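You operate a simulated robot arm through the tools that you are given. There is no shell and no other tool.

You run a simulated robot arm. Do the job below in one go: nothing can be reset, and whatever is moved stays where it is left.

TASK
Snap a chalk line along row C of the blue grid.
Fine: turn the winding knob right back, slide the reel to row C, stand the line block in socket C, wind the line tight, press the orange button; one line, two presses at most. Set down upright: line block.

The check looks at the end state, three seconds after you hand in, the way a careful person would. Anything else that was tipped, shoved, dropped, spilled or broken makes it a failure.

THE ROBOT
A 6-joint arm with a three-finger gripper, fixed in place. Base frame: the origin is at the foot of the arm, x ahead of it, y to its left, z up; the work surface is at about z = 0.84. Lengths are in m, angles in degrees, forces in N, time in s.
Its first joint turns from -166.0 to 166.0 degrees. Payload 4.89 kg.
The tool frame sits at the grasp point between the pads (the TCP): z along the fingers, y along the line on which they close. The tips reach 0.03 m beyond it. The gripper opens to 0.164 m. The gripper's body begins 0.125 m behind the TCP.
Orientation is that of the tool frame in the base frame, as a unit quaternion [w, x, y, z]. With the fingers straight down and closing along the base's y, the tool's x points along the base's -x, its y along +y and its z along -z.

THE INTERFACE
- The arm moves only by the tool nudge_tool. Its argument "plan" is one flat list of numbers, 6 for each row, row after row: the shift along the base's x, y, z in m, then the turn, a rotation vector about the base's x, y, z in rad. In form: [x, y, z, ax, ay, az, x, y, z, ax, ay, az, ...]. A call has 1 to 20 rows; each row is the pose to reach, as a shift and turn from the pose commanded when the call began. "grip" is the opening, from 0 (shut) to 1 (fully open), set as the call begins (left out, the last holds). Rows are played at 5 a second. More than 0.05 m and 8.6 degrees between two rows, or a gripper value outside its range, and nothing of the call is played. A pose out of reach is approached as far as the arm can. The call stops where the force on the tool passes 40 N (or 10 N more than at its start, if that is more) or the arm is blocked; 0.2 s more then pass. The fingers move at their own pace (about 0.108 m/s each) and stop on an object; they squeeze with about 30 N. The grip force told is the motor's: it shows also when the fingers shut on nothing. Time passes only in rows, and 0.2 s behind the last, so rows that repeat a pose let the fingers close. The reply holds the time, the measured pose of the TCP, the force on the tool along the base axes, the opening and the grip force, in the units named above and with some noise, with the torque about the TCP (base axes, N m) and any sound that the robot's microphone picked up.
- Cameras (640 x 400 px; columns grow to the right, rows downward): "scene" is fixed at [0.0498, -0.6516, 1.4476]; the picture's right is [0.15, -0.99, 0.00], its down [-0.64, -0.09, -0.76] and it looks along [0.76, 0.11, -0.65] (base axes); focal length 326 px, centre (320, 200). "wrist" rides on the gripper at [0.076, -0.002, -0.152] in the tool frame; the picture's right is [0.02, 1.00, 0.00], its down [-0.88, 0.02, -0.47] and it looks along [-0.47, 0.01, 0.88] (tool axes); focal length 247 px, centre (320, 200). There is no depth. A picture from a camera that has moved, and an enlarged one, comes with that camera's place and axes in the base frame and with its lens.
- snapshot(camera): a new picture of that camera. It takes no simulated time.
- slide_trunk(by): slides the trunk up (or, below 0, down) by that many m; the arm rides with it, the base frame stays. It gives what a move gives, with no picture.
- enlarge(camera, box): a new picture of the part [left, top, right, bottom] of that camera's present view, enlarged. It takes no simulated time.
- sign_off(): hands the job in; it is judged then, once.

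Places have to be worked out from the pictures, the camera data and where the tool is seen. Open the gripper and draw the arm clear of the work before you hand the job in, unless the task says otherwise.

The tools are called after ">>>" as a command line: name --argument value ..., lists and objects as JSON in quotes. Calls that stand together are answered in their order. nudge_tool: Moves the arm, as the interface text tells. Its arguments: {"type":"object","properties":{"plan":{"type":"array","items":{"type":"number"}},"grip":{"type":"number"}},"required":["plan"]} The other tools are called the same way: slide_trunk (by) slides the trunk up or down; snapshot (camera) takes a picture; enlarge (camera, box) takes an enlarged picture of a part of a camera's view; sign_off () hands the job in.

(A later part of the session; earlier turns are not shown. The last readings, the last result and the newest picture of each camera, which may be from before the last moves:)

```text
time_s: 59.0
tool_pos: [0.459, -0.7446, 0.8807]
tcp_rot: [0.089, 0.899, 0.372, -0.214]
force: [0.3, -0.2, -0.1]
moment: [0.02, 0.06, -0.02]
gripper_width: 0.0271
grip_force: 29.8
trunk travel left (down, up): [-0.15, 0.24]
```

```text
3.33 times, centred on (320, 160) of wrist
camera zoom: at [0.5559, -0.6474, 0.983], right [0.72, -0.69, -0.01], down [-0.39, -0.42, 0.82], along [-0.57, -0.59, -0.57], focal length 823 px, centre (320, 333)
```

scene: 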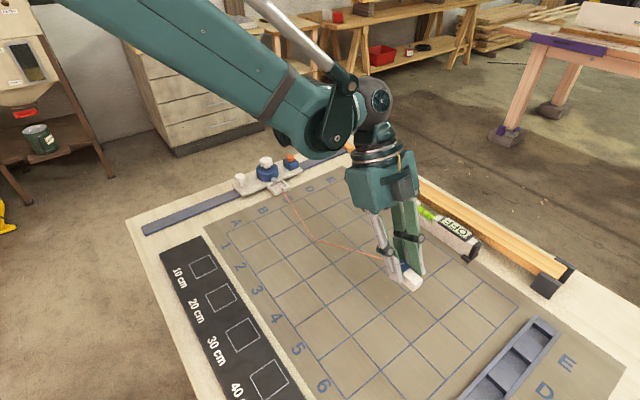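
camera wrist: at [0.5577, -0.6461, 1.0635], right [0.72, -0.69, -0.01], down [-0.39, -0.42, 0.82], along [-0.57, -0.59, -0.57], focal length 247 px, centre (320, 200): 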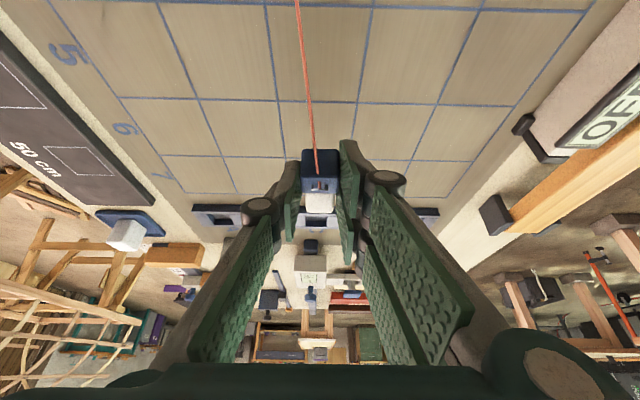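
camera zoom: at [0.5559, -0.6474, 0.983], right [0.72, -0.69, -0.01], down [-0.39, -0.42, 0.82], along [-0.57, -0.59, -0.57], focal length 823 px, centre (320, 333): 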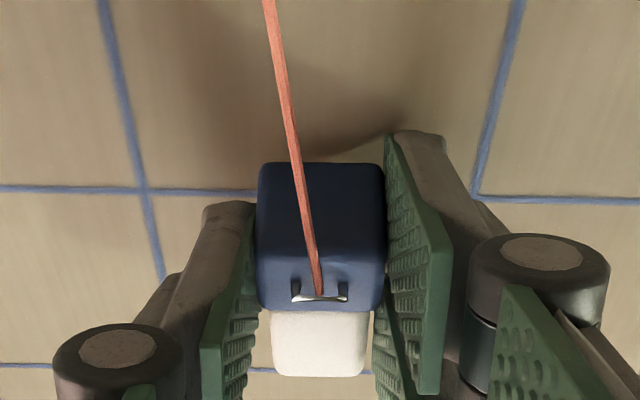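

No contact yet; I lower a few more millimetres in 1 mm steps.

>>> nudge_tool --plan '[0, 0, -0.001, 0, 0, 0, 0, 0, -0.002, 0, 0, 0, 0, 0, -0.003, 0, 0, 0, 0, 0, -0.004, 0, 0, 0]'

```text
time_s: 60.0
tool_pos: [0.4613, -0.7446, 0.8795]
tcp_rot: [0.09, 0.898, 0.373, -0.215]
force: [3.9, -9.6, 27.7]
moment: [-0.48, -0.75, -0.18]
gripper_width: 0.0273
grip_force: 29.9
trunk travel left (down, up): [-0.15, 0.24]
```

Contact (28 N). I ease off 1 mm, open, and withdraw along the tool axis, up and toward the reel side.

>>> nudge_tool --plan '[0, 0, 0.001, 0, 0, 0, 0, 0, 0.001, 0, 0, 0]'

>>> nudge_tool --plan '[0, 0, 0, 0, 0, 0, 0, 0, 0, 0, 0, 0, 0.01, 0.01, 0.028, 0, 0, 0, 0.02, 0.02, 0.056, 0, 0, 0, 0.03, 0.03, 0.09, 0, 0, 0, 0.03, 0.03, 0.12, 0, 0, 0]' --grip 0.4

>>> enlarge --camera "scene" --box '[350, 220, 450, 300]'

>>> enlarge --camera "wrist" --box '[240, 100, 400, 220]'

```text
time_s: 60.6
tool_pos: [0.4611, -0.7445, 0.8802]
tcp_rot: [0.088, 0.899, 0.373, -0.214]
force: [2.2, -7.4, 23.9]
moment: [-0.39, -0.63, -0.19]
gripper_width: 0.027
grip_force: 29.5
trunk travel left (down, up): [-0.15, 0.24]
```

```text
time_s: 62.0
tool_pos: [0.4921, -0.7153, 0.9975]
tcp_rot: [0.088, 0.899, 0.372, -0.215]
force: [0.7, -0.1, 0.5]
moment: [0.06, 0.08, -0.07]
gripper_width: 0.0657
grip_force: 0.2
trunk travel left (down, up): [-0.15, 0.24]
```

```text
5.00 times, centred on (400, 260) of scene
camera zoom: at [0.0498, -0.6516, 1.4476], right [0.15, -0.99, 0.0], down [-0.64, -0.09, -0.76], along [0.76, 0.11, -0.65], focal length 1632 px, centre (-80, -100)
```

zoom: 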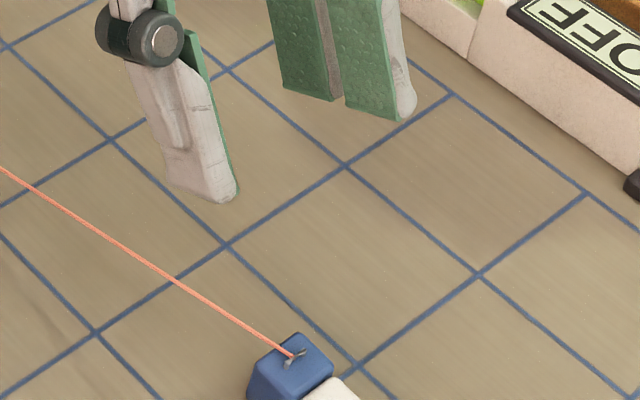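

```text
3.33 times, centred on (320, 160) of wrist
camera zoom: at [0.5877, -0.6179, 1.0999], right [0.72, -0.69, -0.01], down [-0.39, -0.42, 0.82], along [-0.57, -0.59, -0.57], focal length 823 px, centre (320, 333)
```

zoom: 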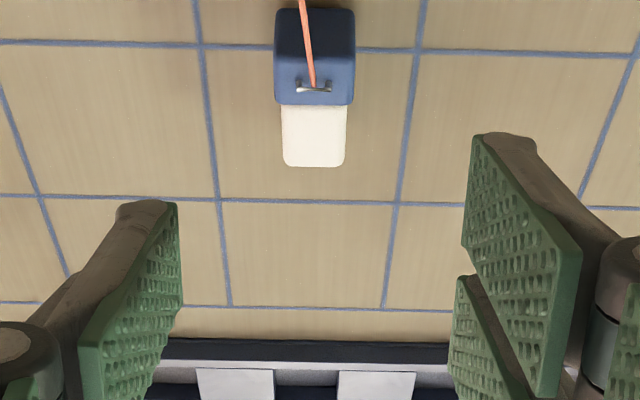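

The block lies flat in row C: cap centre ≈ (s 0.852, v −0.227), axis height ≈0.857. Now I swing the tool to a 45° tilt the other way (body on the far side) and hover off the cap along that approach axis.

>>> nudge_tool --plan '[-0.0104, -0.0101, 0.01, 0.0889, -0.0889, 0, -0.0208, -0.0202, 0.02, 0.1778, -0.1778, 0, -0.0311, -0.0304, 0.03, 0.2667, -0.2667, 0, -0.0415, -0.0405, 0.03, 0.3556, -0.3556, 0, -0.0519, -0.0507, 0.03, 0.4445, -0.4445, 0, -0.0622, -0.0608, 0.03, 0.5334, -0.5334, 0, -0.0726, -0.0709, 0.03, 0.6223, -0.6223, 0, -0.083, -0.081, 0.03, 0.7112, -0.7112, 0, -0.0933, -0.0912, 0.03, 0.8, -0.8, 0, -0.1037, -0.1013, 0.03, 0.889, -0.889, 0, -0.1037, -0.1013, 0.03, 0.889, -0.889, 0]'

>>> snapshot --camera "wrist"

>>> snapshot --camera "scene"

```text
time_s: 64.4
tool_pos: [0.3878, -0.8157, 1.0289]
tcp_rot: [-0.147, 0.853, 0.354, 0.355]
force: [0.5, -0.3, -0.2]
moment: [0.05, -0.04, 0.02]
gripper_width: 0.0658
grip_force: 0.1
trunk travel left (down, up): [-0.15, 0.24]
```

```text
taken
camera wrist: at [0.3477, -0.8532, 1.1907], right [0.72, -0.7, 0.01], down [-0.66, -0.69, -0.29], along [0.21, 0.2, -0.96], focal length 247 px, centre (320, 200)
```

wrist: 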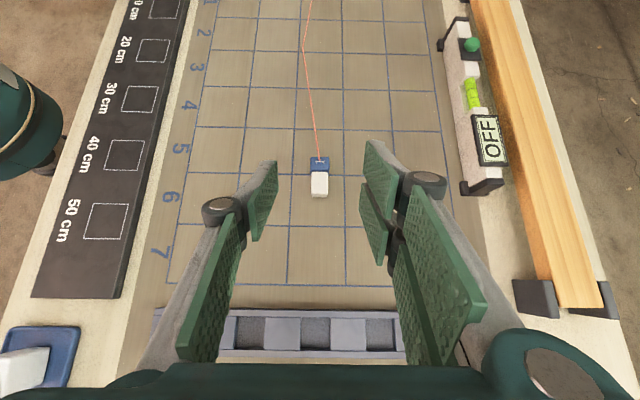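

```text
taken
```

scene: 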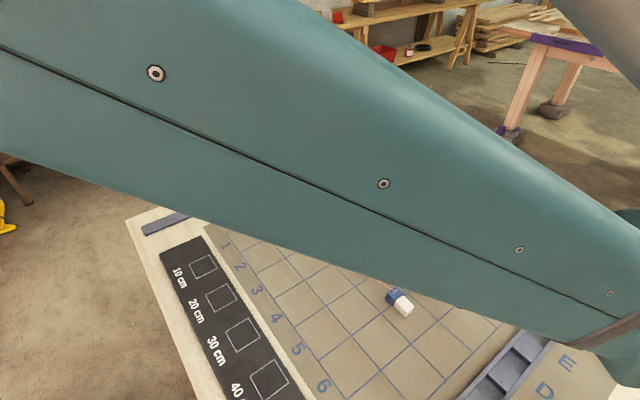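

I reached the tilted hover. I zoom in on the block to refine its position.

>>> enlarge --camera "wrist" --box '[290, 145, 350, 205]'

>>> enlarge --camera "scene" --box '[370, 270, 430, 320]'

```text
6.67 times, centred on (320, 175) of wrist
camera zoom: at [0.3477, -0.8532, 1.1907], right [0.72, -0.7, 0.01], down [-0.66, -0.69, -0.29], along [0.21, 0.2, -0.96], focal length 1646 px, centre (320, 367)
```

zoom: 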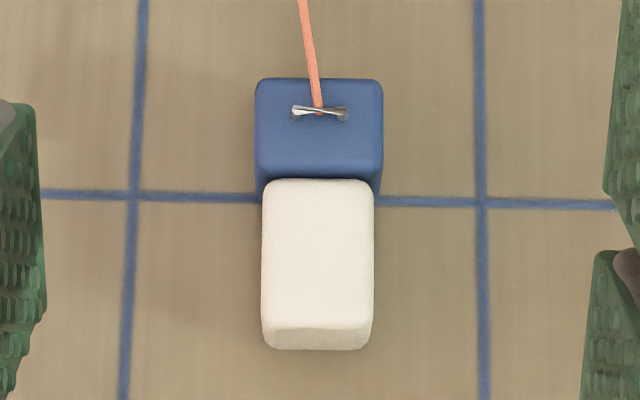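

```text
8.00 times, centred on (400, 295) of scene
camera zoom: at [0.0498, -0.6516, 1.4476], right [0.15, -0.99, 0.0], down [-0.64, -0.09, -0.76], along [0.76, 0.11, -0.65], focal length 2611 px, centre (-320, -560)
```

zoom: 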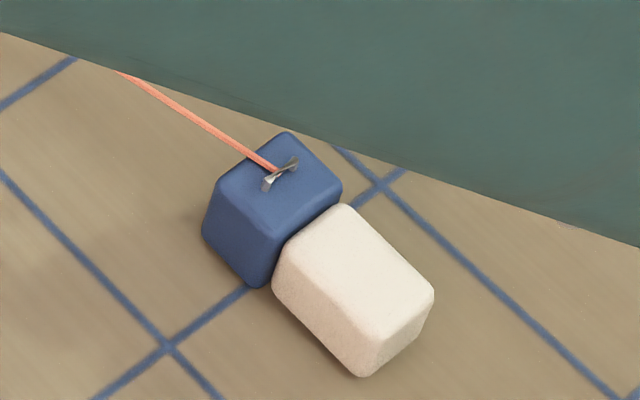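

Refined: cap spans v −0.2145…−0.247 (centre ≈ −0.230), aligned with the gap within 1 mm. I approach along the tilted axis to TCP (v −0.2495, z 0.877).

>>> nudge_tool --plan '[0.003, 0.003, -0.04, 0, 0, 0, 0.006, 0.006, -0.08, 0, 0, 0, 0.0093, 0.0093, -0.112, 0, 0, 0, 0.0195, 0.0195, -0.126, 0, 0, 0, 0.0295, 0.0295, -0.14, 0, 0, 0, 0.0375, 0.0375, -0.151, 0, 0, 0, 0.0375, 0.0375, -0.151, 0, 0, 0]'

>>> enlarge --camera "wrist" --box '[240, 120, 400, 240]'

>>> enlarge --camera "scene" --box '[350, 240, 450, 320]'

```text
time_s: 66.1
tool_pos: [0.4252, -0.7806, 0.8811]
tcp_rot: [-0.147, 0.852, 0.353, 0.357]
force: [-1.9, -11.8, 23.2]
moment: [-1.14, -0.54, -0.3]
gripper_width: 0.0713
grip_force: 5.3
trunk travel left (down, up): [-0.15, 0.24]
stopped in row 7: the force on the tool passed its limit at 41 N (the readings are from after the stop); the commanded pose is now the measured one
```

```text
3.33 times, centred on (320, 180) of wrist
camera zoom: at [0.3849, -0.8171, 1.0421], right [0.72, -0.7, 0.02], down [-0.66, -0.69, -0.29], along [0.22, 0.2, -0.96], focal length 823 px, centre (320, 267)
```

zoom: 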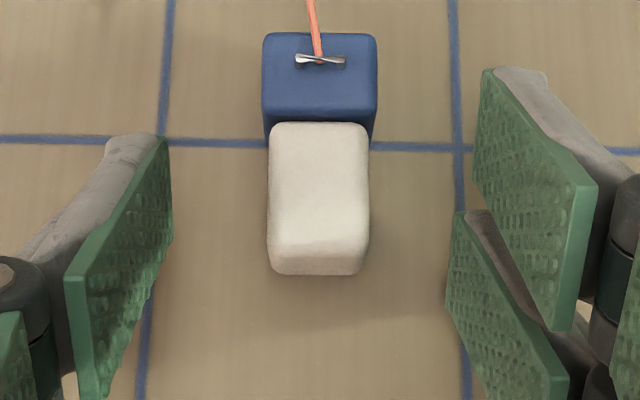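

```text
5.00 times, centred on (400, 280) of scene
camera zoom: at [0.0498, -0.6516, 1.4476], right [0.15, -0.99, 0.0], down [-0.64, -0.09, -0.76], along [0.76, 0.11, -0.65], focal length 1632 px, centre (-80, -200)
```

zoom: 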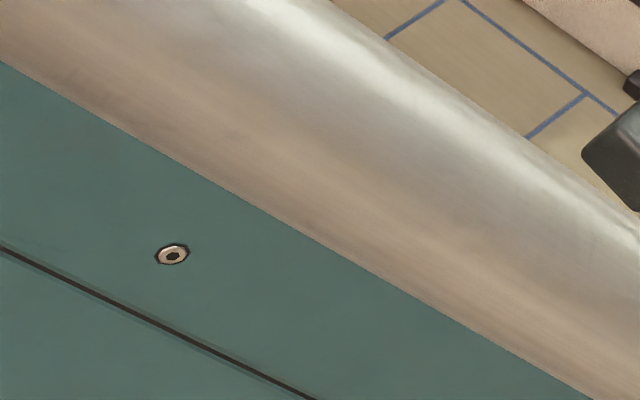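

One fingertip corner touched the board at z≈0.881, nothing was displaced. I back up 3 mm, shift 4 mm toward the block's middle and close on the cap.

>>> nudge_tool --plan '[0, 0, 0.003, 0, 0, 0, 0.003, 0.003, 0.003, 0, 0, 0, 0.003, 0.003, 0.003, 0, 0, 0]'

>>> nudge_tool --plan '[0, 0, 0, 0, 0, 0, 0, 0, 0, 0, 0, 0, 0, 0, 0, 0, 0, 0]' --grip 0.06

>>> enlarge --camera "wrist" --box '[240, 120, 400, 240]'

```text
time_s: 66.9
tool_pos: [0.4297, -0.7766, 0.8816]
tcp_rot: [-0.147, 0.853, 0.353, 0.355]
force: [-1.1, 0.0, 2.9]
moment: [-0.11, -0.03, -0.05]
gripper_width: 0.0656
grip_force: 0.0
trunk travel left (down, up): [-0.15, 0.24]
```

```text
time_s: 67.7
tool_pos: [0.4283, -0.7769, 0.8817]
tcp_rot: [-0.146, 0.853, 0.353, 0.357]
force: [2.1, 1.2, 5.9]
moment: [0.01, -0.23, 0.04]
gripper_width: 0.0232
grip_force: 29.9
trunk travel left (down, up): [-0.15, 0.24]
```

```text
3.33 times, centred on (320, 180) of wrist
camera zoom: at [0.3894, -0.8139, 1.0434], right [0.72, -0.7, 0.02], down [-0.66, -0.69, -0.29], along [0.21, 0.2, -0.96], focal length 823 px, centre (320, 267)
```

zoom: 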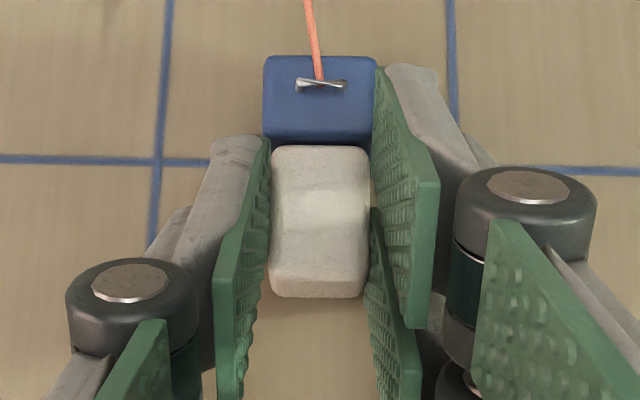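

The cap is gripped (0.0232). I lift it 8 cm and rotate the tool ~90° about the rail direction to stand the block upright in the air.

>>> nudge_tool --plan '[0, 0, 0.02, 0, 0, 0, 0, 0, 0.05, 0, 0, 0, 0, 0, 0.08, 0, 0, 0]'

>>> nudge_tool --plan '[0, 0, 0, -0.0943, 0.0943, 0, 0, 0, 0, -0.1886, 0.1886, 0, 0, 0, 0, -0.2829, 0.2829, 0, 0, 0, 0, -0.3772, 0.3772, 0, 0, 0, 0, -0.4715, 0.4715, 0, 0, 0, 0, -0.5658, 0.5658, 0, 0, 0, 0, -0.6601, 0.6601, 0, 0, 0, 0, -0.7544, 0.7544, 0, 0, 0, 0, -0.8487, 0.8487, 0, 0, 0, 0, -0.943, 0.943, 0, 0, 0, 0, -1.0373, 1.0373, 0, 0, 0, 0, -1.131, 1.131, 0, 0, 0, 0, -1.131, 1.131, 0]'

>>> snapshot --camera "scene"

>>> snapshot --camera "wrist"

```text
time_s: 68.5
tool_pos: [0.4286, -0.7779, 0.9596]
tcp_rot: [-0.148, 0.852, 0.354, 0.356]
force: [0.5, -1.8, -1.6]
moment: [0.13, -0.03, 0.07]
gripper_width: 0.0235
grip_force: 30.1
trunk travel left (down, up): [-0.15, 0.24]
```

```text
time_s: 71.3
tool_pos: [0.4292, -0.7775, 0.9617]
tcp_rot: [0.151, 0.849, 0.353, -0.363]
force: [-0.7, 0.3, -0.3]
moment: [0.03, 0.04, -0.04]
gripper_width: 0.0231
grip_force: 30.2
trunk travel left (down, up): [-0.15, 0.24]
```

```text
taken
```

scene: 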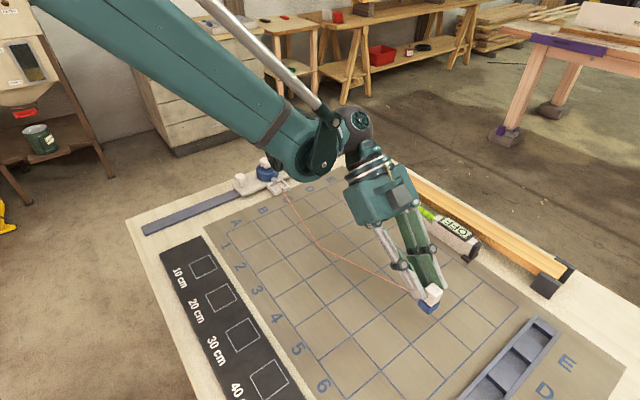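

```text
taken
camera wrist: at [0.5428, -0.6599, 1.0116], right [0.72, -0.7, -0.02], down [-0.17, -0.2, 0.96], along [-0.67, -0.69, -0.26], focal length 247 px, centre (320, 200)
```

wrist: 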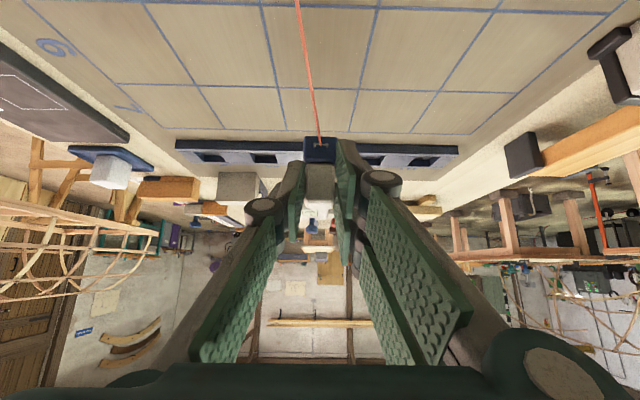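

>>> enlarge --camera "scene" --box '[390, 260, 470, 330]'

>>> enlarge --camera "wrist" --box '[270, 110, 370, 210]'

```text
5.71 times, centred on (430, 295) of scene
camera zoom: at [0.0498, -0.6516, 1.4476], right [0.15, -0.99, 0.0], down [-0.64, -0.09, -0.76], along [0.76, 0.11, -0.65], focal length 1865 px, centre (-309, -343)
```

zoom: 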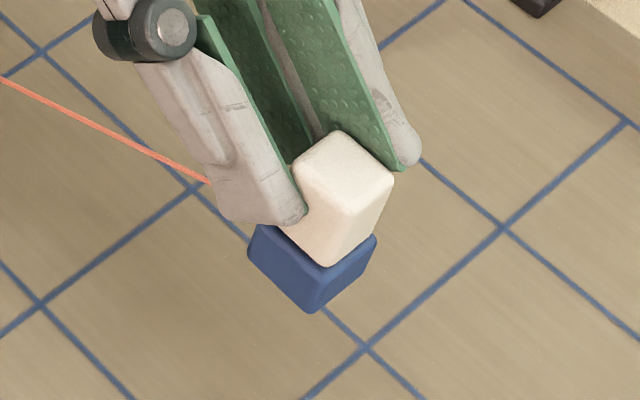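

```text
4.00 times, centred on (320, 160) of wrist
camera zoom: at [0.5428, -0.6599, 1.0116], right [0.72, -0.7, -0.02], down [-0.17, -0.2, 0.96], along [-0.67, -0.69, -0.26], focal length 988 px, centre (320, 360)
```

zoom: 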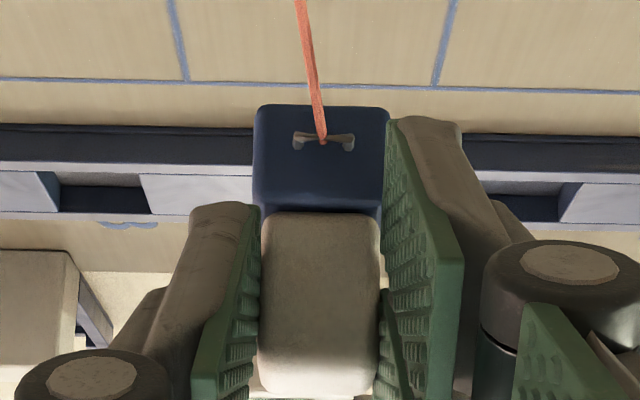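

The block is upright in the gripper, with its foot ~0.05 below the TCP and ~0.028 toward −v. The tip corners stay ~2 cm above the foot, so I can seat it directly with this tilted hold; I move it over socket C and compare positions.

>>> nudge_tool --plan '[-0.0217, -0.0204, 0, 0, 0, 0, -0.0434, -0.0408, 0, 0, 0, 0, -0.065, -0.0611, 0, 0, 0, 0, -0.0867, -0.0815, 0, 0, 0, 0, -0.1084, -0.1019, 0, 0, 0, 0, -0.1084, -0.1019, -0.027, 0, 0, 0, -0.1084, -0.1019, -0.027, 0, 0, 0]'

>>> enlarge --camera "scene" --box '[440, 320, 540, 400]'

>>> enlarge --camera "wrist" --box '[270, 100, 370, 200]'

>>> snapshot --camera "scene"

```text
time_s: 72.9
tool_pos: [0.3198, -0.8781, 0.936]
tcp_rot: [0.151, 0.849, 0.352, -0.364]
force: [-0.9, 0.6, -0.6]
moment: [0.04, -0.02, 0.04]
gripper_width: 0.0234
grip_force: 30.5
trunk travel left (down, up): [-0.15, 0.24]
```

```text
5.00 times, centred on (490, 360) of scene
camera zoom: at [0.0498, -0.6516, 1.4476], right [0.15, -0.99, 0.0], down [-0.64, -0.09, -0.76], along [0.76, 0.11, -0.65], focal length 1632 px, centre (-530, -600)
```

zoom: 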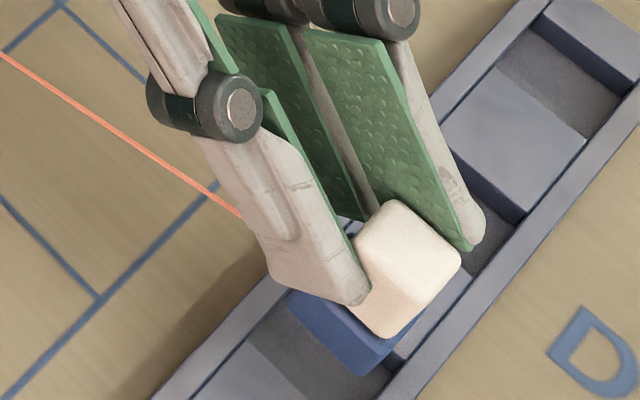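

```text
4.00 times, centred on (320, 150) of wrist
camera zoom: at [0.4339, -0.7609, 0.9857], right [0.72, -0.7, -0.02], down [-0.17, -0.2, 0.96], along [-0.67, -0.69, -0.27], focal length 988 px, centre (320, 400)
```

zoom: 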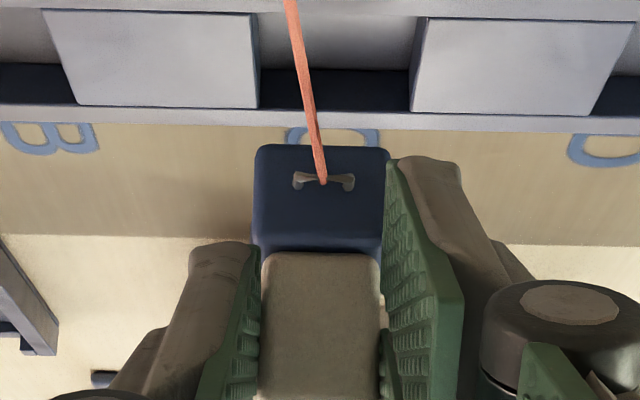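

```text
taken
```

scene: 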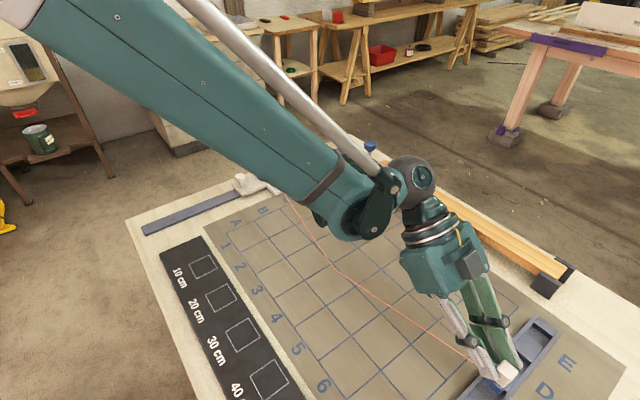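

The foot compares well with the socket: I need about +2.5 mm along the rail and almost nothing across. I correct and lower until the foot is just above the wall tops, then compare again.

>>> nudge_tool --plan '[0.0014, -0.0021, 0, 0, 0, 0, 0.0014, -0.0021, -0.01, 0, 0, 0, 0.0014, -0.0021, -0.02, 0, 0, 0, 0.0014, -0.0021, -0.02, 0, 0, 0]'

>>> enlarge --camera "scene" --box '[440, 320, 540, 400]'

>>> enlarge --camera "wrist" --box '[270, 100, 370, 200]'

```text
time_s: 73.9
tool_pos: [0.3226, -0.881, 0.9153]
tcp_rot: [0.151, 0.849, 0.352, -0.364]
force: [-0.7, -0.6, -0.4]
moment: [0.03, -0.02, -0.06]
gripper_width: 0.0229
grip_force: 29.8
trunk travel left (down, up): [-0.15, 0.24]
```

```text
5.00 times, centred on (490, 360) of scene
camera zoom: at [0.0498, -0.6516, 1.4476], right [0.15, -0.99, 0.0], down [-0.64, -0.09, -0.76], along [0.76, 0.11, -0.65], focal length 1632 px, centre (-530, -600)
```

zoom: 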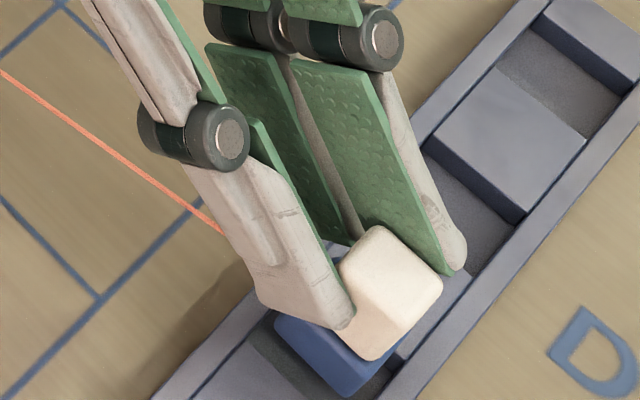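

```text
4.00 times, centred on (320, 150) of wrist
camera zoom: at [0.4353, -0.7638, 0.9651], right [0.72, -0.7, -0.02], down [-0.17, -0.2, 0.96], along [-0.67, -0.69, -0.27], focal length 988 px, centre (320, 400)
```

zoom: 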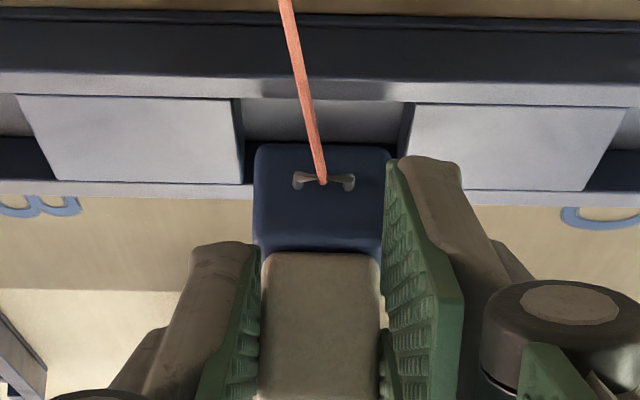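

Both views now agree: the foot is centred over socket C within ~2 mm both ways. I lower in 2 mm steps; contact before ~1 cm would mean the wall, ~1.8 cm the floor.

>>> nudge_tool --plan '[0, 0, -0.002, 0, 0, 0, 0, 0, -0.004, 0, 0, 0, 0, 0, -0.006, 0, 0, 0, 0, 0, -0.008, 0, 0, 0, 0, 0, -0.01, 0, 0, 0, 0, 0, -0.012, 0, 0, 0]'

>>> enlarge --camera "scene" --box '[440, 320, 540, 400]'

>>> enlarge --camera "wrist" --box '[270, 100, 370, 200]'

```text
time_s: 75.3
tool_pos: [0.3211, -0.8803, 0.9038]
tcp_rot: [0.151, 0.849, 0.351, -0.364]
force: [0.5, -0.1, -0.1]
moment: [0.02, -0.05, 0.03]
gripper_width: 0.0234
grip_force: 30.1
trunk travel left (down, up): [-0.15, 0.24]
```

```text
5.00 times, centred on (490, 360) of scene
camera zoom: at [0.0498, -0.6516, 1.4476], right [0.15, -0.99, 0.0], down [-0.64, -0.09, -0.76], along [0.76, 0.11, -0.65], focal length 1632 px, centre (-530, -600)
```

zoom: 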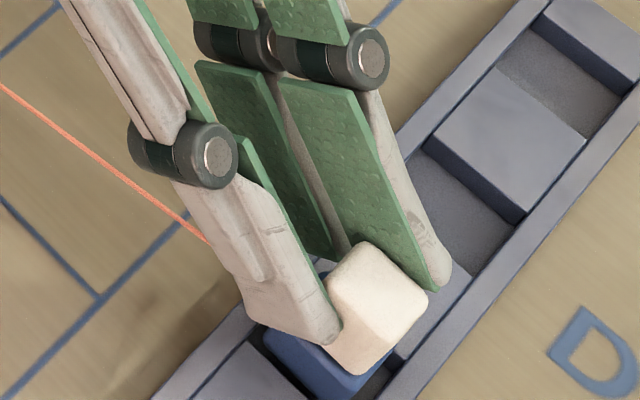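

```text
4.00 times, centred on (320, 150) of wrist
camera zoom: at [0.4353, -0.7638, 0.9531], right [0.72, -0.7, -0.02], down [-0.17, -0.2, 0.96], along [-0.67, -0.69, -0.27], focal length 988 px, centre (320, 400)
```

zoom: 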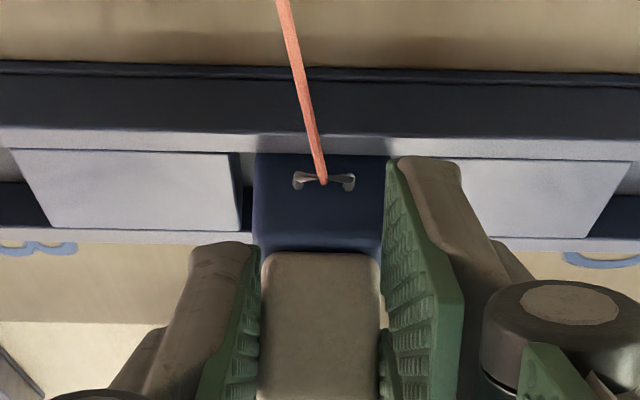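

The wall now hides the bottom of the foot: it is inside the socket, with no contact force. I lower further in 1.5 mm steps to the floor.

>>> nudge_tool --plan '[0, 0, -0.0015, 0, 0, 0, 0, 0, -0.003, 0, 0, 0, 0, 0, -0.0045, 0, 0, 0]'

```text
time_s: 76.1
tool_pos: [0.3213, -0.8807, 0.9002]
tcp_rot: [0.151, 0.849, 0.352, -0.364]
force: [0.2, 0.1, 0.2]
moment: [-0.02, -0.01, -0.02]
gripper_width: 0.023
grip_force: 29.7
trunk travel left (down, up): [-0.15, 0.24]
```

>>> nudge_tool --plan '[0, 0, -0.001, 0, 0, 0, 0, 0, -0.002, 0, 0, 0, 0, 0, -0.003, 0, 0, 0]'

>>> enlarge --camera "scene" --box '[440, 320, 540, 400]'

>>> enlarge --camera "wrist" --box '[270, 100, 370, 200]'

```text
time_s: 76.9
tool_pos: [0.3212, -0.8799, 0.8966]
tcp_rot: [0.152, 0.849, 0.352, -0.364]
force: [2.8, 1.8, 22.8]
moment: [-0.56, 0.61, 0.03]
gripper_width: 0.0231
grip_force: 29.7
trunk travel left (down, up): [-0.15, 0.24]
```

```text
5.00 times, centred on (490, 360) of scene
camera zoom: at [0.0498, -0.6516, 1.4476], right [0.15, -0.99, 0.0], down [-0.64, -0.09, -0.76], along [0.76, 0.11, -0.65], focal length 1632 px, centre (-530, -600)
```

zoom: 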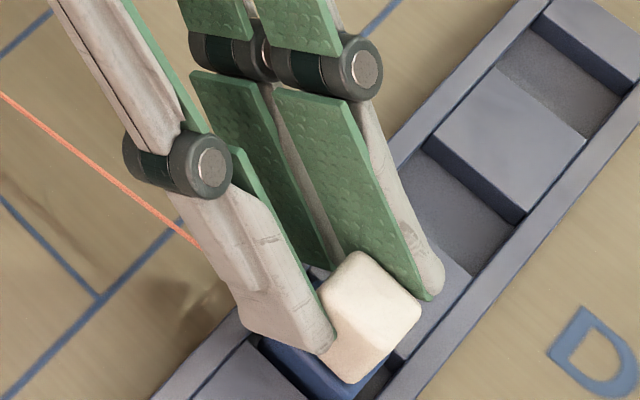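

```text
4.00 times, centred on (320, 150) of wrist
camera zoom: at [0.435, -0.7637, 0.9465], right [0.72, -0.7, -0.01], down [-0.17, -0.2, 0.96], along [-0.67, -0.69, -0.26], focal length 988 px, centre (320, 400)
```

zoom: 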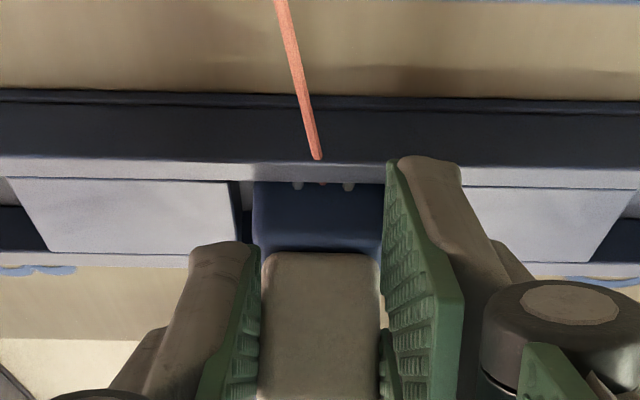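

Contact at z≈0.897, depth matching the socket floor, with the pressure on the far edge of the foot — the block leans ~2° short of upright. I rotate that 2° (which also relieves the force) and then open.

>>> nudge_tool --plan '[0, 0, 0, -0.011, 0.011, 0, 0.0006, 0.0006, 0, -0.022, 0.022, 0, 0.0006, 0.0006, 0, -0.022, 0.022, 0]'

```text
time_s: 77.7
tool_pos: [0.3215, -0.8796, 0.8957]
tcp_rot: [0.157, 0.843, 0.349, -0.377]
force: [3.3, 1.0, 13.5]
moment: [-0.08, 0.15, 0.0]
gripper_width: 0.0229
grip_force: 30.6
trunk travel left (down, up): [-0.15, 0.24]
```

The load dropped and its centre moved back under the block. I open the fingers just enough to free the cap and look.

>>> nudge_tool --plan '[0, 0, 0.0004, 0, 0, 0, 0, 0, 0.0004, 0, 0, 0, 0, 0, 0.0004, 0, 0, 0]' --grip 0.22

>>> enlarge --camera "scene" --box '[440, 320, 540, 400]'

>>> enlarge --camera "wrist" --box '[270, 100, 370, 200]'

```text
time_s: 78.5
tool_pos: [0.32, -0.8812, 0.8965]
tcp_rot: [0.156, 0.844, 0.349, -0.377]
force: [-0.7, 1.4, -0.2]
moment: [0.0, 0.0, -0.02]
gripper_width: 0.0358
grip_force: 0.1
trunk travel left (down, up): [-0.15, 0.24]
```

```text
5.00 times, centred on (490, 360) of scene
camera zoom: at [0.0498, -0.6516, 1.4476], right [0.15, -0.99, 0.0], down [-0.64, -0.09, -0.76], along [0.76, 0.11, -0.65], focal length 1632 px, centre (-530, -600)
```

zoom: 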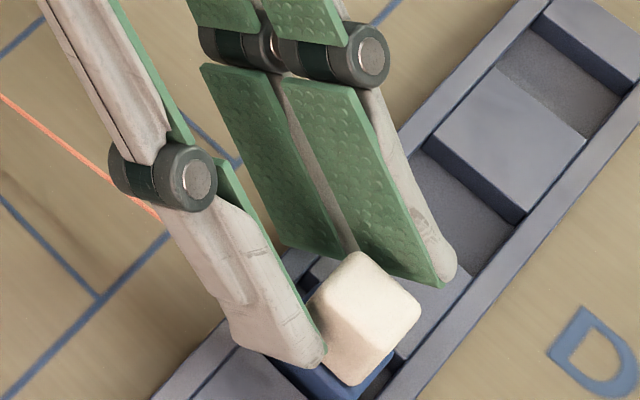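

```text
4.00 times, centred on (320, 150) of wrist
camera zoom: at [0.4364, -0.763, 0.941], right [0.72, -0.7, -0.02], down [-0.15, -0.18, 0.97], along [-0.68, -0.69, -0.24], focal length 988 px, centre (320, 400)
```

zoom: 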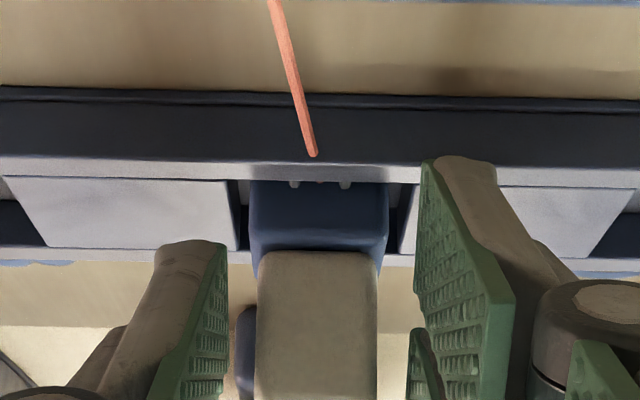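

The block stands upright and free in socket C. I open a bit more and withdraw straight back along the tool axis (up and toward the reel).

>>> nudge_tool --plan '[0, 0, 0, 0, 0, 0, 0.01, 0.01, 0.0125, 0, 0, 0, 0.025, 0.025, 0.031, 0, 0, 0, 0.045, 0.045, 0.056, 0, 0, 0, 0.065, 0.065, 0.085, 0, 0, 0, 0.065, 0.065, 0.12, 0, 0, 0, 0.065, 0.065, 0.16, 0, 0, 0, 0.065, 0.065, 0.16, 0, 0, 0]' --grip 0.3

>>> snapshot --camera "scene"

>>> enlarge --camera "scene" --box '[440, 320, 540, 400]'

>>> snapshot --camera "wrist"

```text
time_s: 80.3
tool_pos: [0.39, -0.8142, 1.0565]
tcp_rot: [0.156, 0.843, 0.35, -0.377]
force: [-0.6, -0.5, -0.5]
moment: [-0.01, -0.04, 0.02]
gripper_width: 0.0491
grip_force: 0.0
trunk travel left (down, up): [-0.15, 0.24]
```

```text
taken
```

scene: 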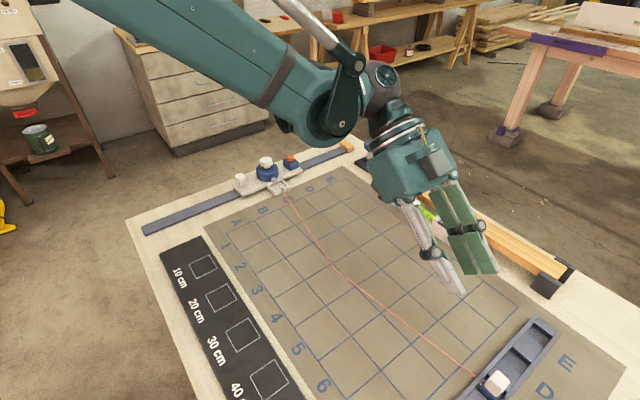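

```text
5.00 times, centred on (490, 360) of scene
camera zoom: at [0.0498, -0.6516, 1.4476], right [0.15, -0.99, 0.0], down [-0.64, -0.09, -0.76], along [0.76, 0.11, -0.65], focal length 1632 px, centre (-530, -600)
```

zoom: 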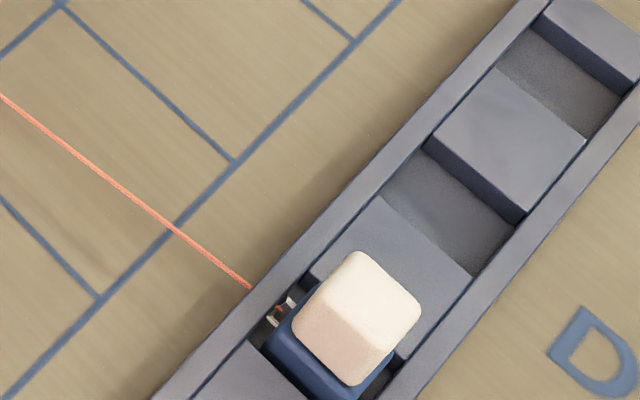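

```text
taken
camera wrist: at [0.5037, -0.6971, 1.101], right [0.72, -0.7, -0.02], down [-0.15, -0.18, 0.97], along [-0.68, -0.7, -0.24], focal length 247 px, centre (320, 200)
```

wrist: 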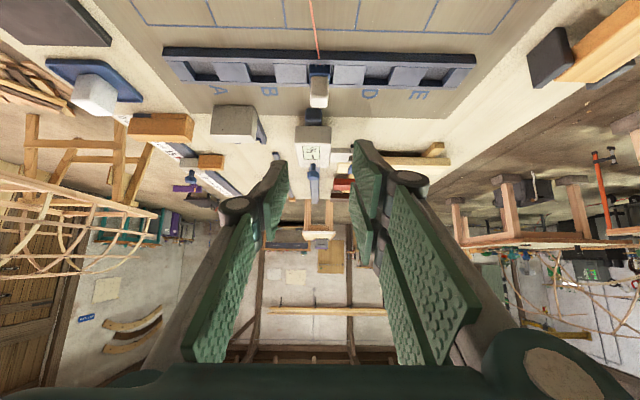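

The line block stands upright in socket C with the line running back along row C. Next I level the tool and travel back to the reel knob at about (0.827,−0.373).

>>> nudge_tool --plan '[0.031, 0.0315, 0, 0.0995, -0.0995, 0, 0.062, 0.063, 0, 0.199, -0.199, 0, 0.093, 0.0945, 0, 0.2985, -0.2985, 0, 0.125, 0.126, 0, 0.398, -0.398, 0, 0.156, 0.1575, 0, 0.4975, -0.4975, 0, 0.187, 0.189, 0, 0.597, -0.597, 0, 0.219, 0.2205, 0, 0.597, -0.597, 0, 0.25, 0.252, 0, 0.597, -0.597, 0, 0.281, 0.2835, 0, 0.597, -0.597, 0, 0.312, 0.315, 0, 0.597, -0.597, 0, 0.343, 0.3465, 0, 0.597, -0.597, 0, 0.374, 0.378, 0, 0.597, -0.597, 0, 0.406, 0.4095, 0, 0.597, -0.597, 0, 0.437, 0.441, -0.01, 0.597, -0.597, 0, 0.437, 0.441, -0.01, 0.597, -0.597, 0]' --grip 0.36

>>> snapshot --camera "wrist"

>>> snapshot --camera "scene"

```text
time_s: 83.5
tool_pos: [0.8246, -0.3741, 1.0452]
tcp_rot: [-0.001, 0.924, 0.382, 0.001]
force: [0.0, 0.5, -0.7]
moment: [0.01, 0.04, -0.02]
gripper_width: 0.0592
grip_force: 0.0
trunk travel left (down, up): [-0.15, 0.24]
```

```text
taken
camera wrist: at [0.8764, -0.3192, 1.1982], right [0.72, -0.69, 0.0], down [-0.61, -0.64, 0.47], along [-0.32, -0.34, -0.88], focal length 247 px, centre (320, 200)
```

wrist: 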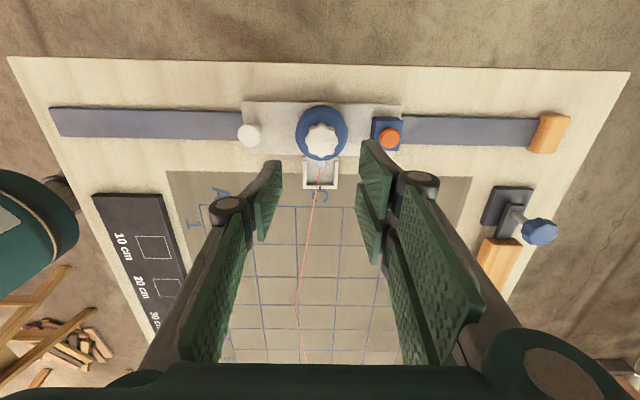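

```text
taken
```

scene: 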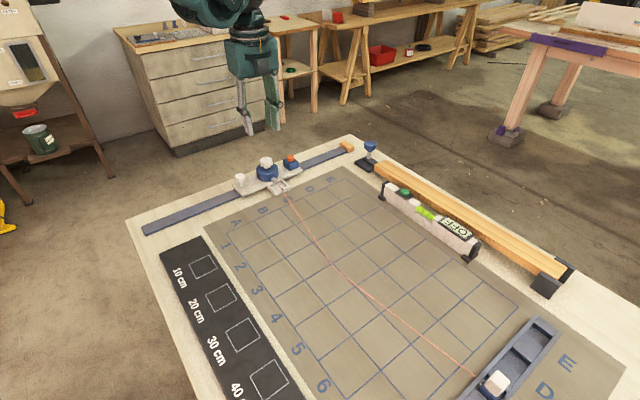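

The knob reads at about (0.8277,−0.3725). To have a full turn available clockwise I first wind the wrist up to yaw +135° in free air above it.

>>> nudge_tool --plan '[0.0005, 0, 0, 0, 0, 0.1473, 0.001, 0, 0, 0, 0, 0.2945, 0.002, 0, 0, 0, 0, 0.4418, 0.003, 0.0012, 0, 0, 0, 0.589, 0.003, 0.0012, 0, 0, 0, 0.7363, 0.003, 0.0012, 0, 0, 0, 0.8836, 0.003, 0.0012, 0, 0, 0, 1.0308, 0.003, 0.0012, 0, 0, 0, 1.1781, 0.003, 0.0012, 0, 0, 0, 1.3254, 0.003, 0.0012, 0, 0, 0, 1.4726, 0.003, 0.0012, 0, 0, 0, 1.6199, 0.003, 0.0012, 0, 0, 0, 1.7671, 0.003, 0.0012, 0, 0, 0, 1.9144, 0.003, 0.0012, 0, 0, 0, 2.0617, 0.003, 0.0012, 0, 0, 0, 2.2089, 0.003, 0.0012, 0, 0, 0, 2.3562]'

>>> nudge_tool --plan '[0, 0, 0, 0, 0, 0.1473, 0, 0, 0, 0, 0, 0.2945, 0, 0, 0, 0, 0, 0.4418, 0, 0, 0, 0, 0, 0.589, 0, 0, 0, 0, 0, 0.7363, 0, 0, 0, 0, 0, 0.8836, 0, 0, 0, 0, 0, 1.0308, 0, 0, 0, 0, 0, 1.1781, 0, 0, 0, 0, 0, 1.3254, 0, 0, 0, 0, 0, 1.4726, 0, 0, 0, 0, 0, 1.6199, 0, 0, 0, 0, 0, 1.7671, 0, 0, 0, 0, 0, 1.9144, 0, 0, 0, 0, 0, 2.0617, 0, 0, 0, 0, 0, 2.2089, 0, 0, 0, 0, 0, 2.3562, 0, 0, 0, 0, 0, 2.3562]'

>>> snapshot --camera "wrist"

```text
time_s: 86.9
tool_pos: [0.8283, -0.3737, 1.0459]
tcp_rot: [-0.001, -0.001, 1.0, 0.0]
force: [0.6, -0.6, 1.6]
moment: [0.03, 0.0, -0.01]
gripper_width: 0.0592
grip_force: 0.0
trunk travel left (down, up): [-0.15, 0.24]
```

```text
time_s: 90.5
tool_pos: [0.8274, -0.3734, 1.0459]
tcp_rot: [0.0, 0.924, -0.382, 0.002]
force: [0.9, -0.2, -0.3]
moment: [-0.01, 0.01, 0.0]
gripper_width: 0.0591
grip_force: 0.1
trunk travel left (down, up): [-0.15, 0.24]
```

```text
taken
camera wrist: at [0.8819, -0.425, 1.1987], right [-0.69, -0.72, 0.0], down [-0.64, 0.61, 0.47], along [-0.34, 0.32, -0.88], focal length 247 px, centre (320, 200)
```

wrist: 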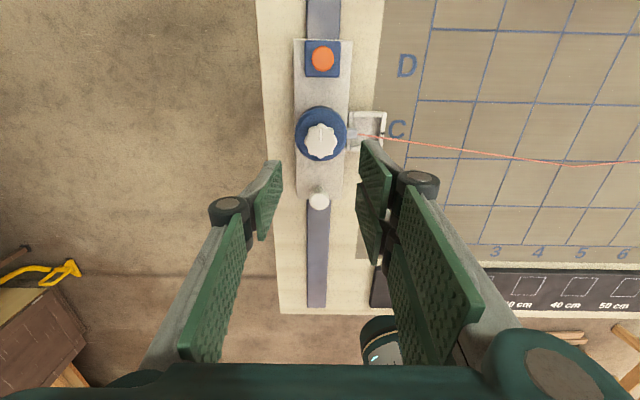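

TCP is right over the knob. I descend to the same working height as before (0.928) and grip.

>>> nudge_tool --plan '[0, 0, -0.04, 0, 0, 0, 0, 0, -0.08, 0, 0, 0, 0, 0, -0.105, 0, 0, 0, 0, 0, -0.118, 0, 0, 0, 0, 0, -0.118, 0, 0, 0]'

>>> nudge_tool --plan '[0, 0, 0, 0, 0, 0, 0, 0, 0, 0, 0, 0, 0, 0, 0, 0, 0, 0]' --grip 0.12

>>> enlarge --camera "wrist" --box '[220, 60, 440, 260]'

```text
time_s: 91.7
tool_pos: [0.827, -0.3744, 0.9257]
tcp_rot: [0.001, 0.924, -0.382, 0.001]
force: [0.0, 0.3, 0.1]
moment: [0.0, 0.06, 0.01]
gripper_width: 0.0594
grip_force: 0.2
trunk travel left (down, up): [-0.15, 0.24]
```

```text
time_s: 92.5
tool_pos: [0.8272, -0.3743, 0.9267]
tcp_rot: [0.002, 0.924, -0.382, 0.001]
force: [-3.8, -3.9, -2.5]
moment: [-0.11, 0.12, -0.01]
gripper_width: 0.0344
grip_force: 44.8
trunk travel left (down, up): [-0.15, 0.24]
```

```text
2.00 times, centred on (330, 160) of wrist
camera zoom: at [0.882, -0.4264, 1.0801], right [-0.69, -0.72, 0.0], down [-0.64, 0.61, 0.47], along [-0.34, 0.32, -0.88], focal length 494 px, centre (300, 280)
```

zoom: 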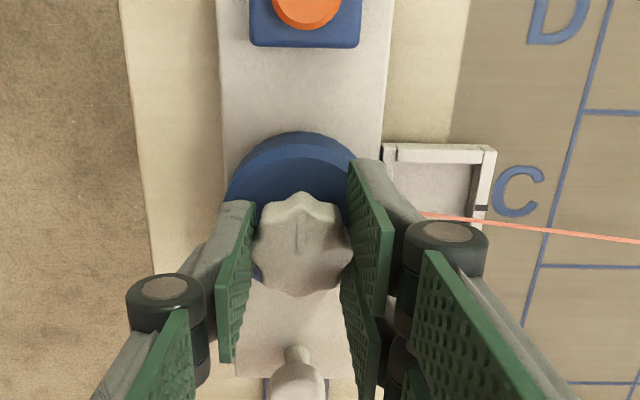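

Gripped with little side load; the pointer still points along the rail. I turn clockwise ~40° and read the torque.

>>> nudge_tool --plan '[-0.0003, -0.0003, 0, 0, 0, -0.14, -0.0003, -0.0003, 0, 0, 0, -0.28, -0.0003, -0.0003, 0, 0, 0, -0.42, -0.0003, -0.0003, 0, 0, 0, -0.56, -0.0003, -0.0003, 0, 0, 0, -0.7]'

>>> enlarge --camera "wrist" --box '[220, 60, 440, 260]'

>>> snapshot --camera "scene"

```text
time_s: 93.7
tool_pos: [0.828, -0.3745, 0.9276]
tcp_rot: [0.001, 0.736, -0.677, 0.0]
force: [-8.1, -7.2, -17.2]
moment: [-0.2, 0.19, -0.01]
gripper_width: 0.0342
grip_force: 45.3
trunk travel left (down, up): [-0.15, 0.24]
```

```text
2.00 times, centred on (330, 160) of wrist
camera zoom: at [0.8356, -0.4499, 1.0801], right [-0.99, -0.1, 0.0], down [-0.09, 0.88, 0.47], along [-0.05, 0.47, -0.88], focal length 494 px, centre (300, 280)
```

zoom: 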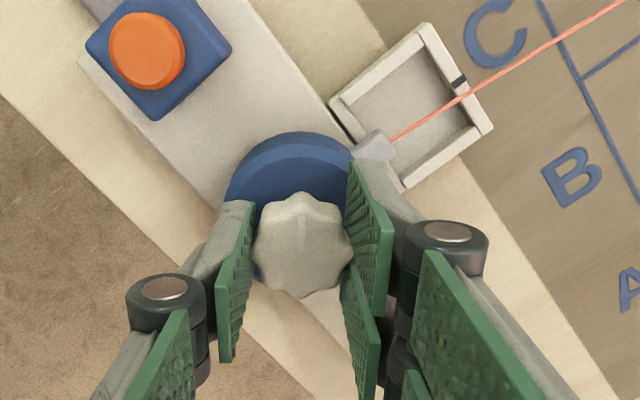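

```text
taken
```

scene: 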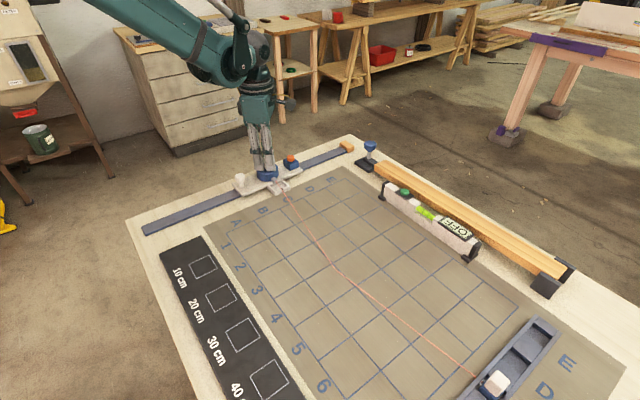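

Knob follows with no torque yet; the line still has a slight bow. I trim offsets and continue clockwise 80°.

>>> nudge_tool --plan '[-0.0005, -0.0004, -0.0007, 0, 0, -0.14, -0.0005, -0.0004, -0.0007, 0, 0, -0.28, -0.0005, -0.0004, -0.0007, 0, 0, -0.42, -0.0005, -0.0004, -0.0007, 0, 0, -0.56, -0.0005, -0.0004, -0.0007, 0, 0, -0.7, -0.0005, -0.0004, -0.0007, 0, 0, -0.84, -0.0005, -0.0004, -0.0007, 0, 0, -0.98, -0.0005, -0.0004, -0.0007, 0, 0, -1.12, -0.0005, -0.0004, -0.0007, 0, 0, -1.26, -0.0005, -0.0004, -0.0007, 0, 0, -1.4]'

>>> enlarge --camera "wrist" --box '[220, 60, 440, 260]'

>>> snapshot --camera "scene"

```text
time_s: 95.9
tool_pos: [0.8267, -0.3734, 0.9266]
tcp_rot: [-0.002, -0.127, 0.992, 0.0]
force: [1.1, -3.9, 5.3]
moment: [-0.11, 0.17, 0.01]
gripper_width: 0.0342
grip_force: 45.4
trunk travel left (down, up): [-0.15, 0.24]
```

```text
2.00 times, centred on (330, 160) of wrist
camera zoom: at [0.753, -0.3942, 1.0801], right [-0.27, 0.96, 0.0], down [0.85, 0.24, 0.47], along [0.45, 0.13, -0.88], focal length 494 px, centre (300, 280)
```

zoom: 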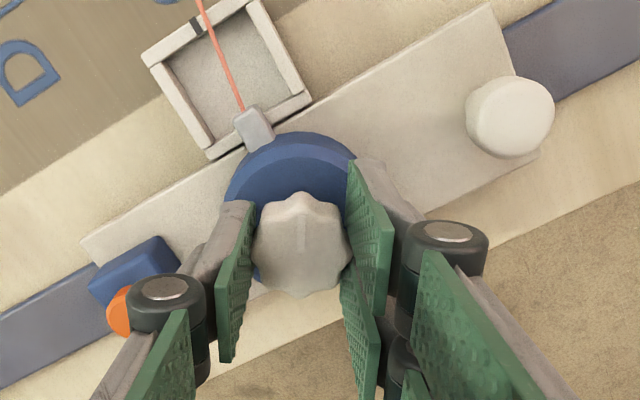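

```text
taken
```

scene: 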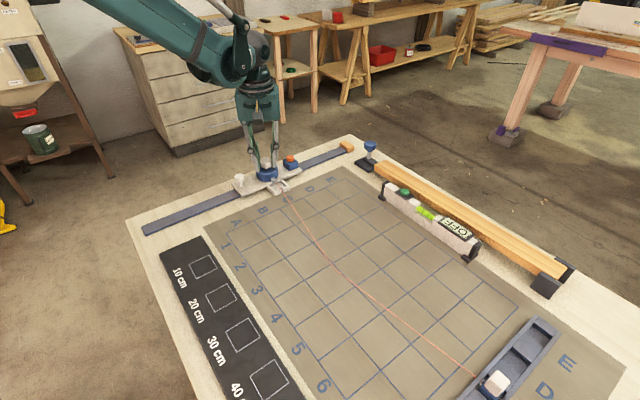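

120° wound, loads near zero, bow slightly smaller. I continue clockwise another 112°.

>>> nudge_tool --plan '[0, 0, 0, 0, 0, -0.14, 0, 0, 0, 0, 0, -0.28, 0, 0, 0, 0, 0, -0.42, 0, 0, 0, 0, 0, -0.56, 0, 0, 0, 0, 0, -0.7, 0, 0, 0, 0, 0, -0.84, 0, 0, 0, 0, 0, -0.98, 0, 0, 0, 0, 0, -1.12, 0, 0, 0, 0, 0, -1.26, 0, 0, 0, 0, 0, -1.4, 0, 0, 0, 0, 0, -1.54, 0, 0, 0, 0, 0, -1.68, 0, 0, 0, 0, 0, -1.82, 0, 0, 0, 0, 0, -1.96]'

>>> enlarge --camera "wrist" --box '[220, 60, 440, 260]'

>>> snapshot --camera "scene"

```text
time_s: 98.9
tool_pos: [0.826, -0.3733, 0.9268]
tcp_rot: [-0.001, 0.753, 0.658, 0.003]
force: [4.1, 2.9, -1.1]
moment: [0.3, -0.09, 0.03]
gripper_width: 0.0342
grip_force: 45.0
trunk travel left (down, up): [-0.15, 0.24]
```

```text
2.00 times, centred on (330, 160) of wrist
camera zoom: at [0.8346, -0.2984, 1.0801], right [0.99, -0.11, 0.0], down [-0.1, -0.88, 0.47], along [-0.05, -0.47, -0.88], focal length 494 px, centre (300, 280)
```

zoom: 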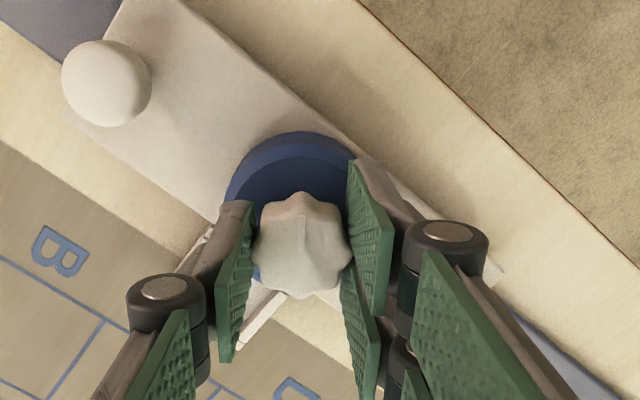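

```text
taken
```

scene: 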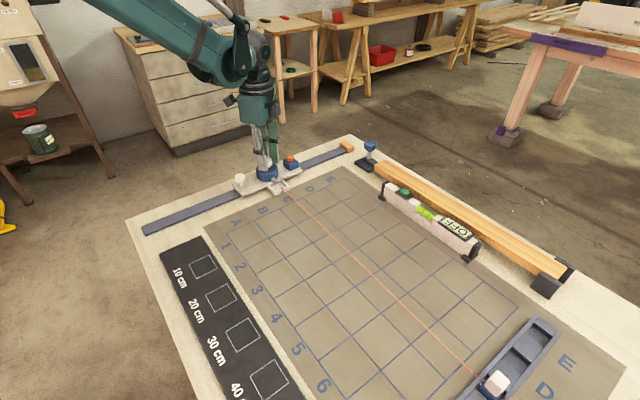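

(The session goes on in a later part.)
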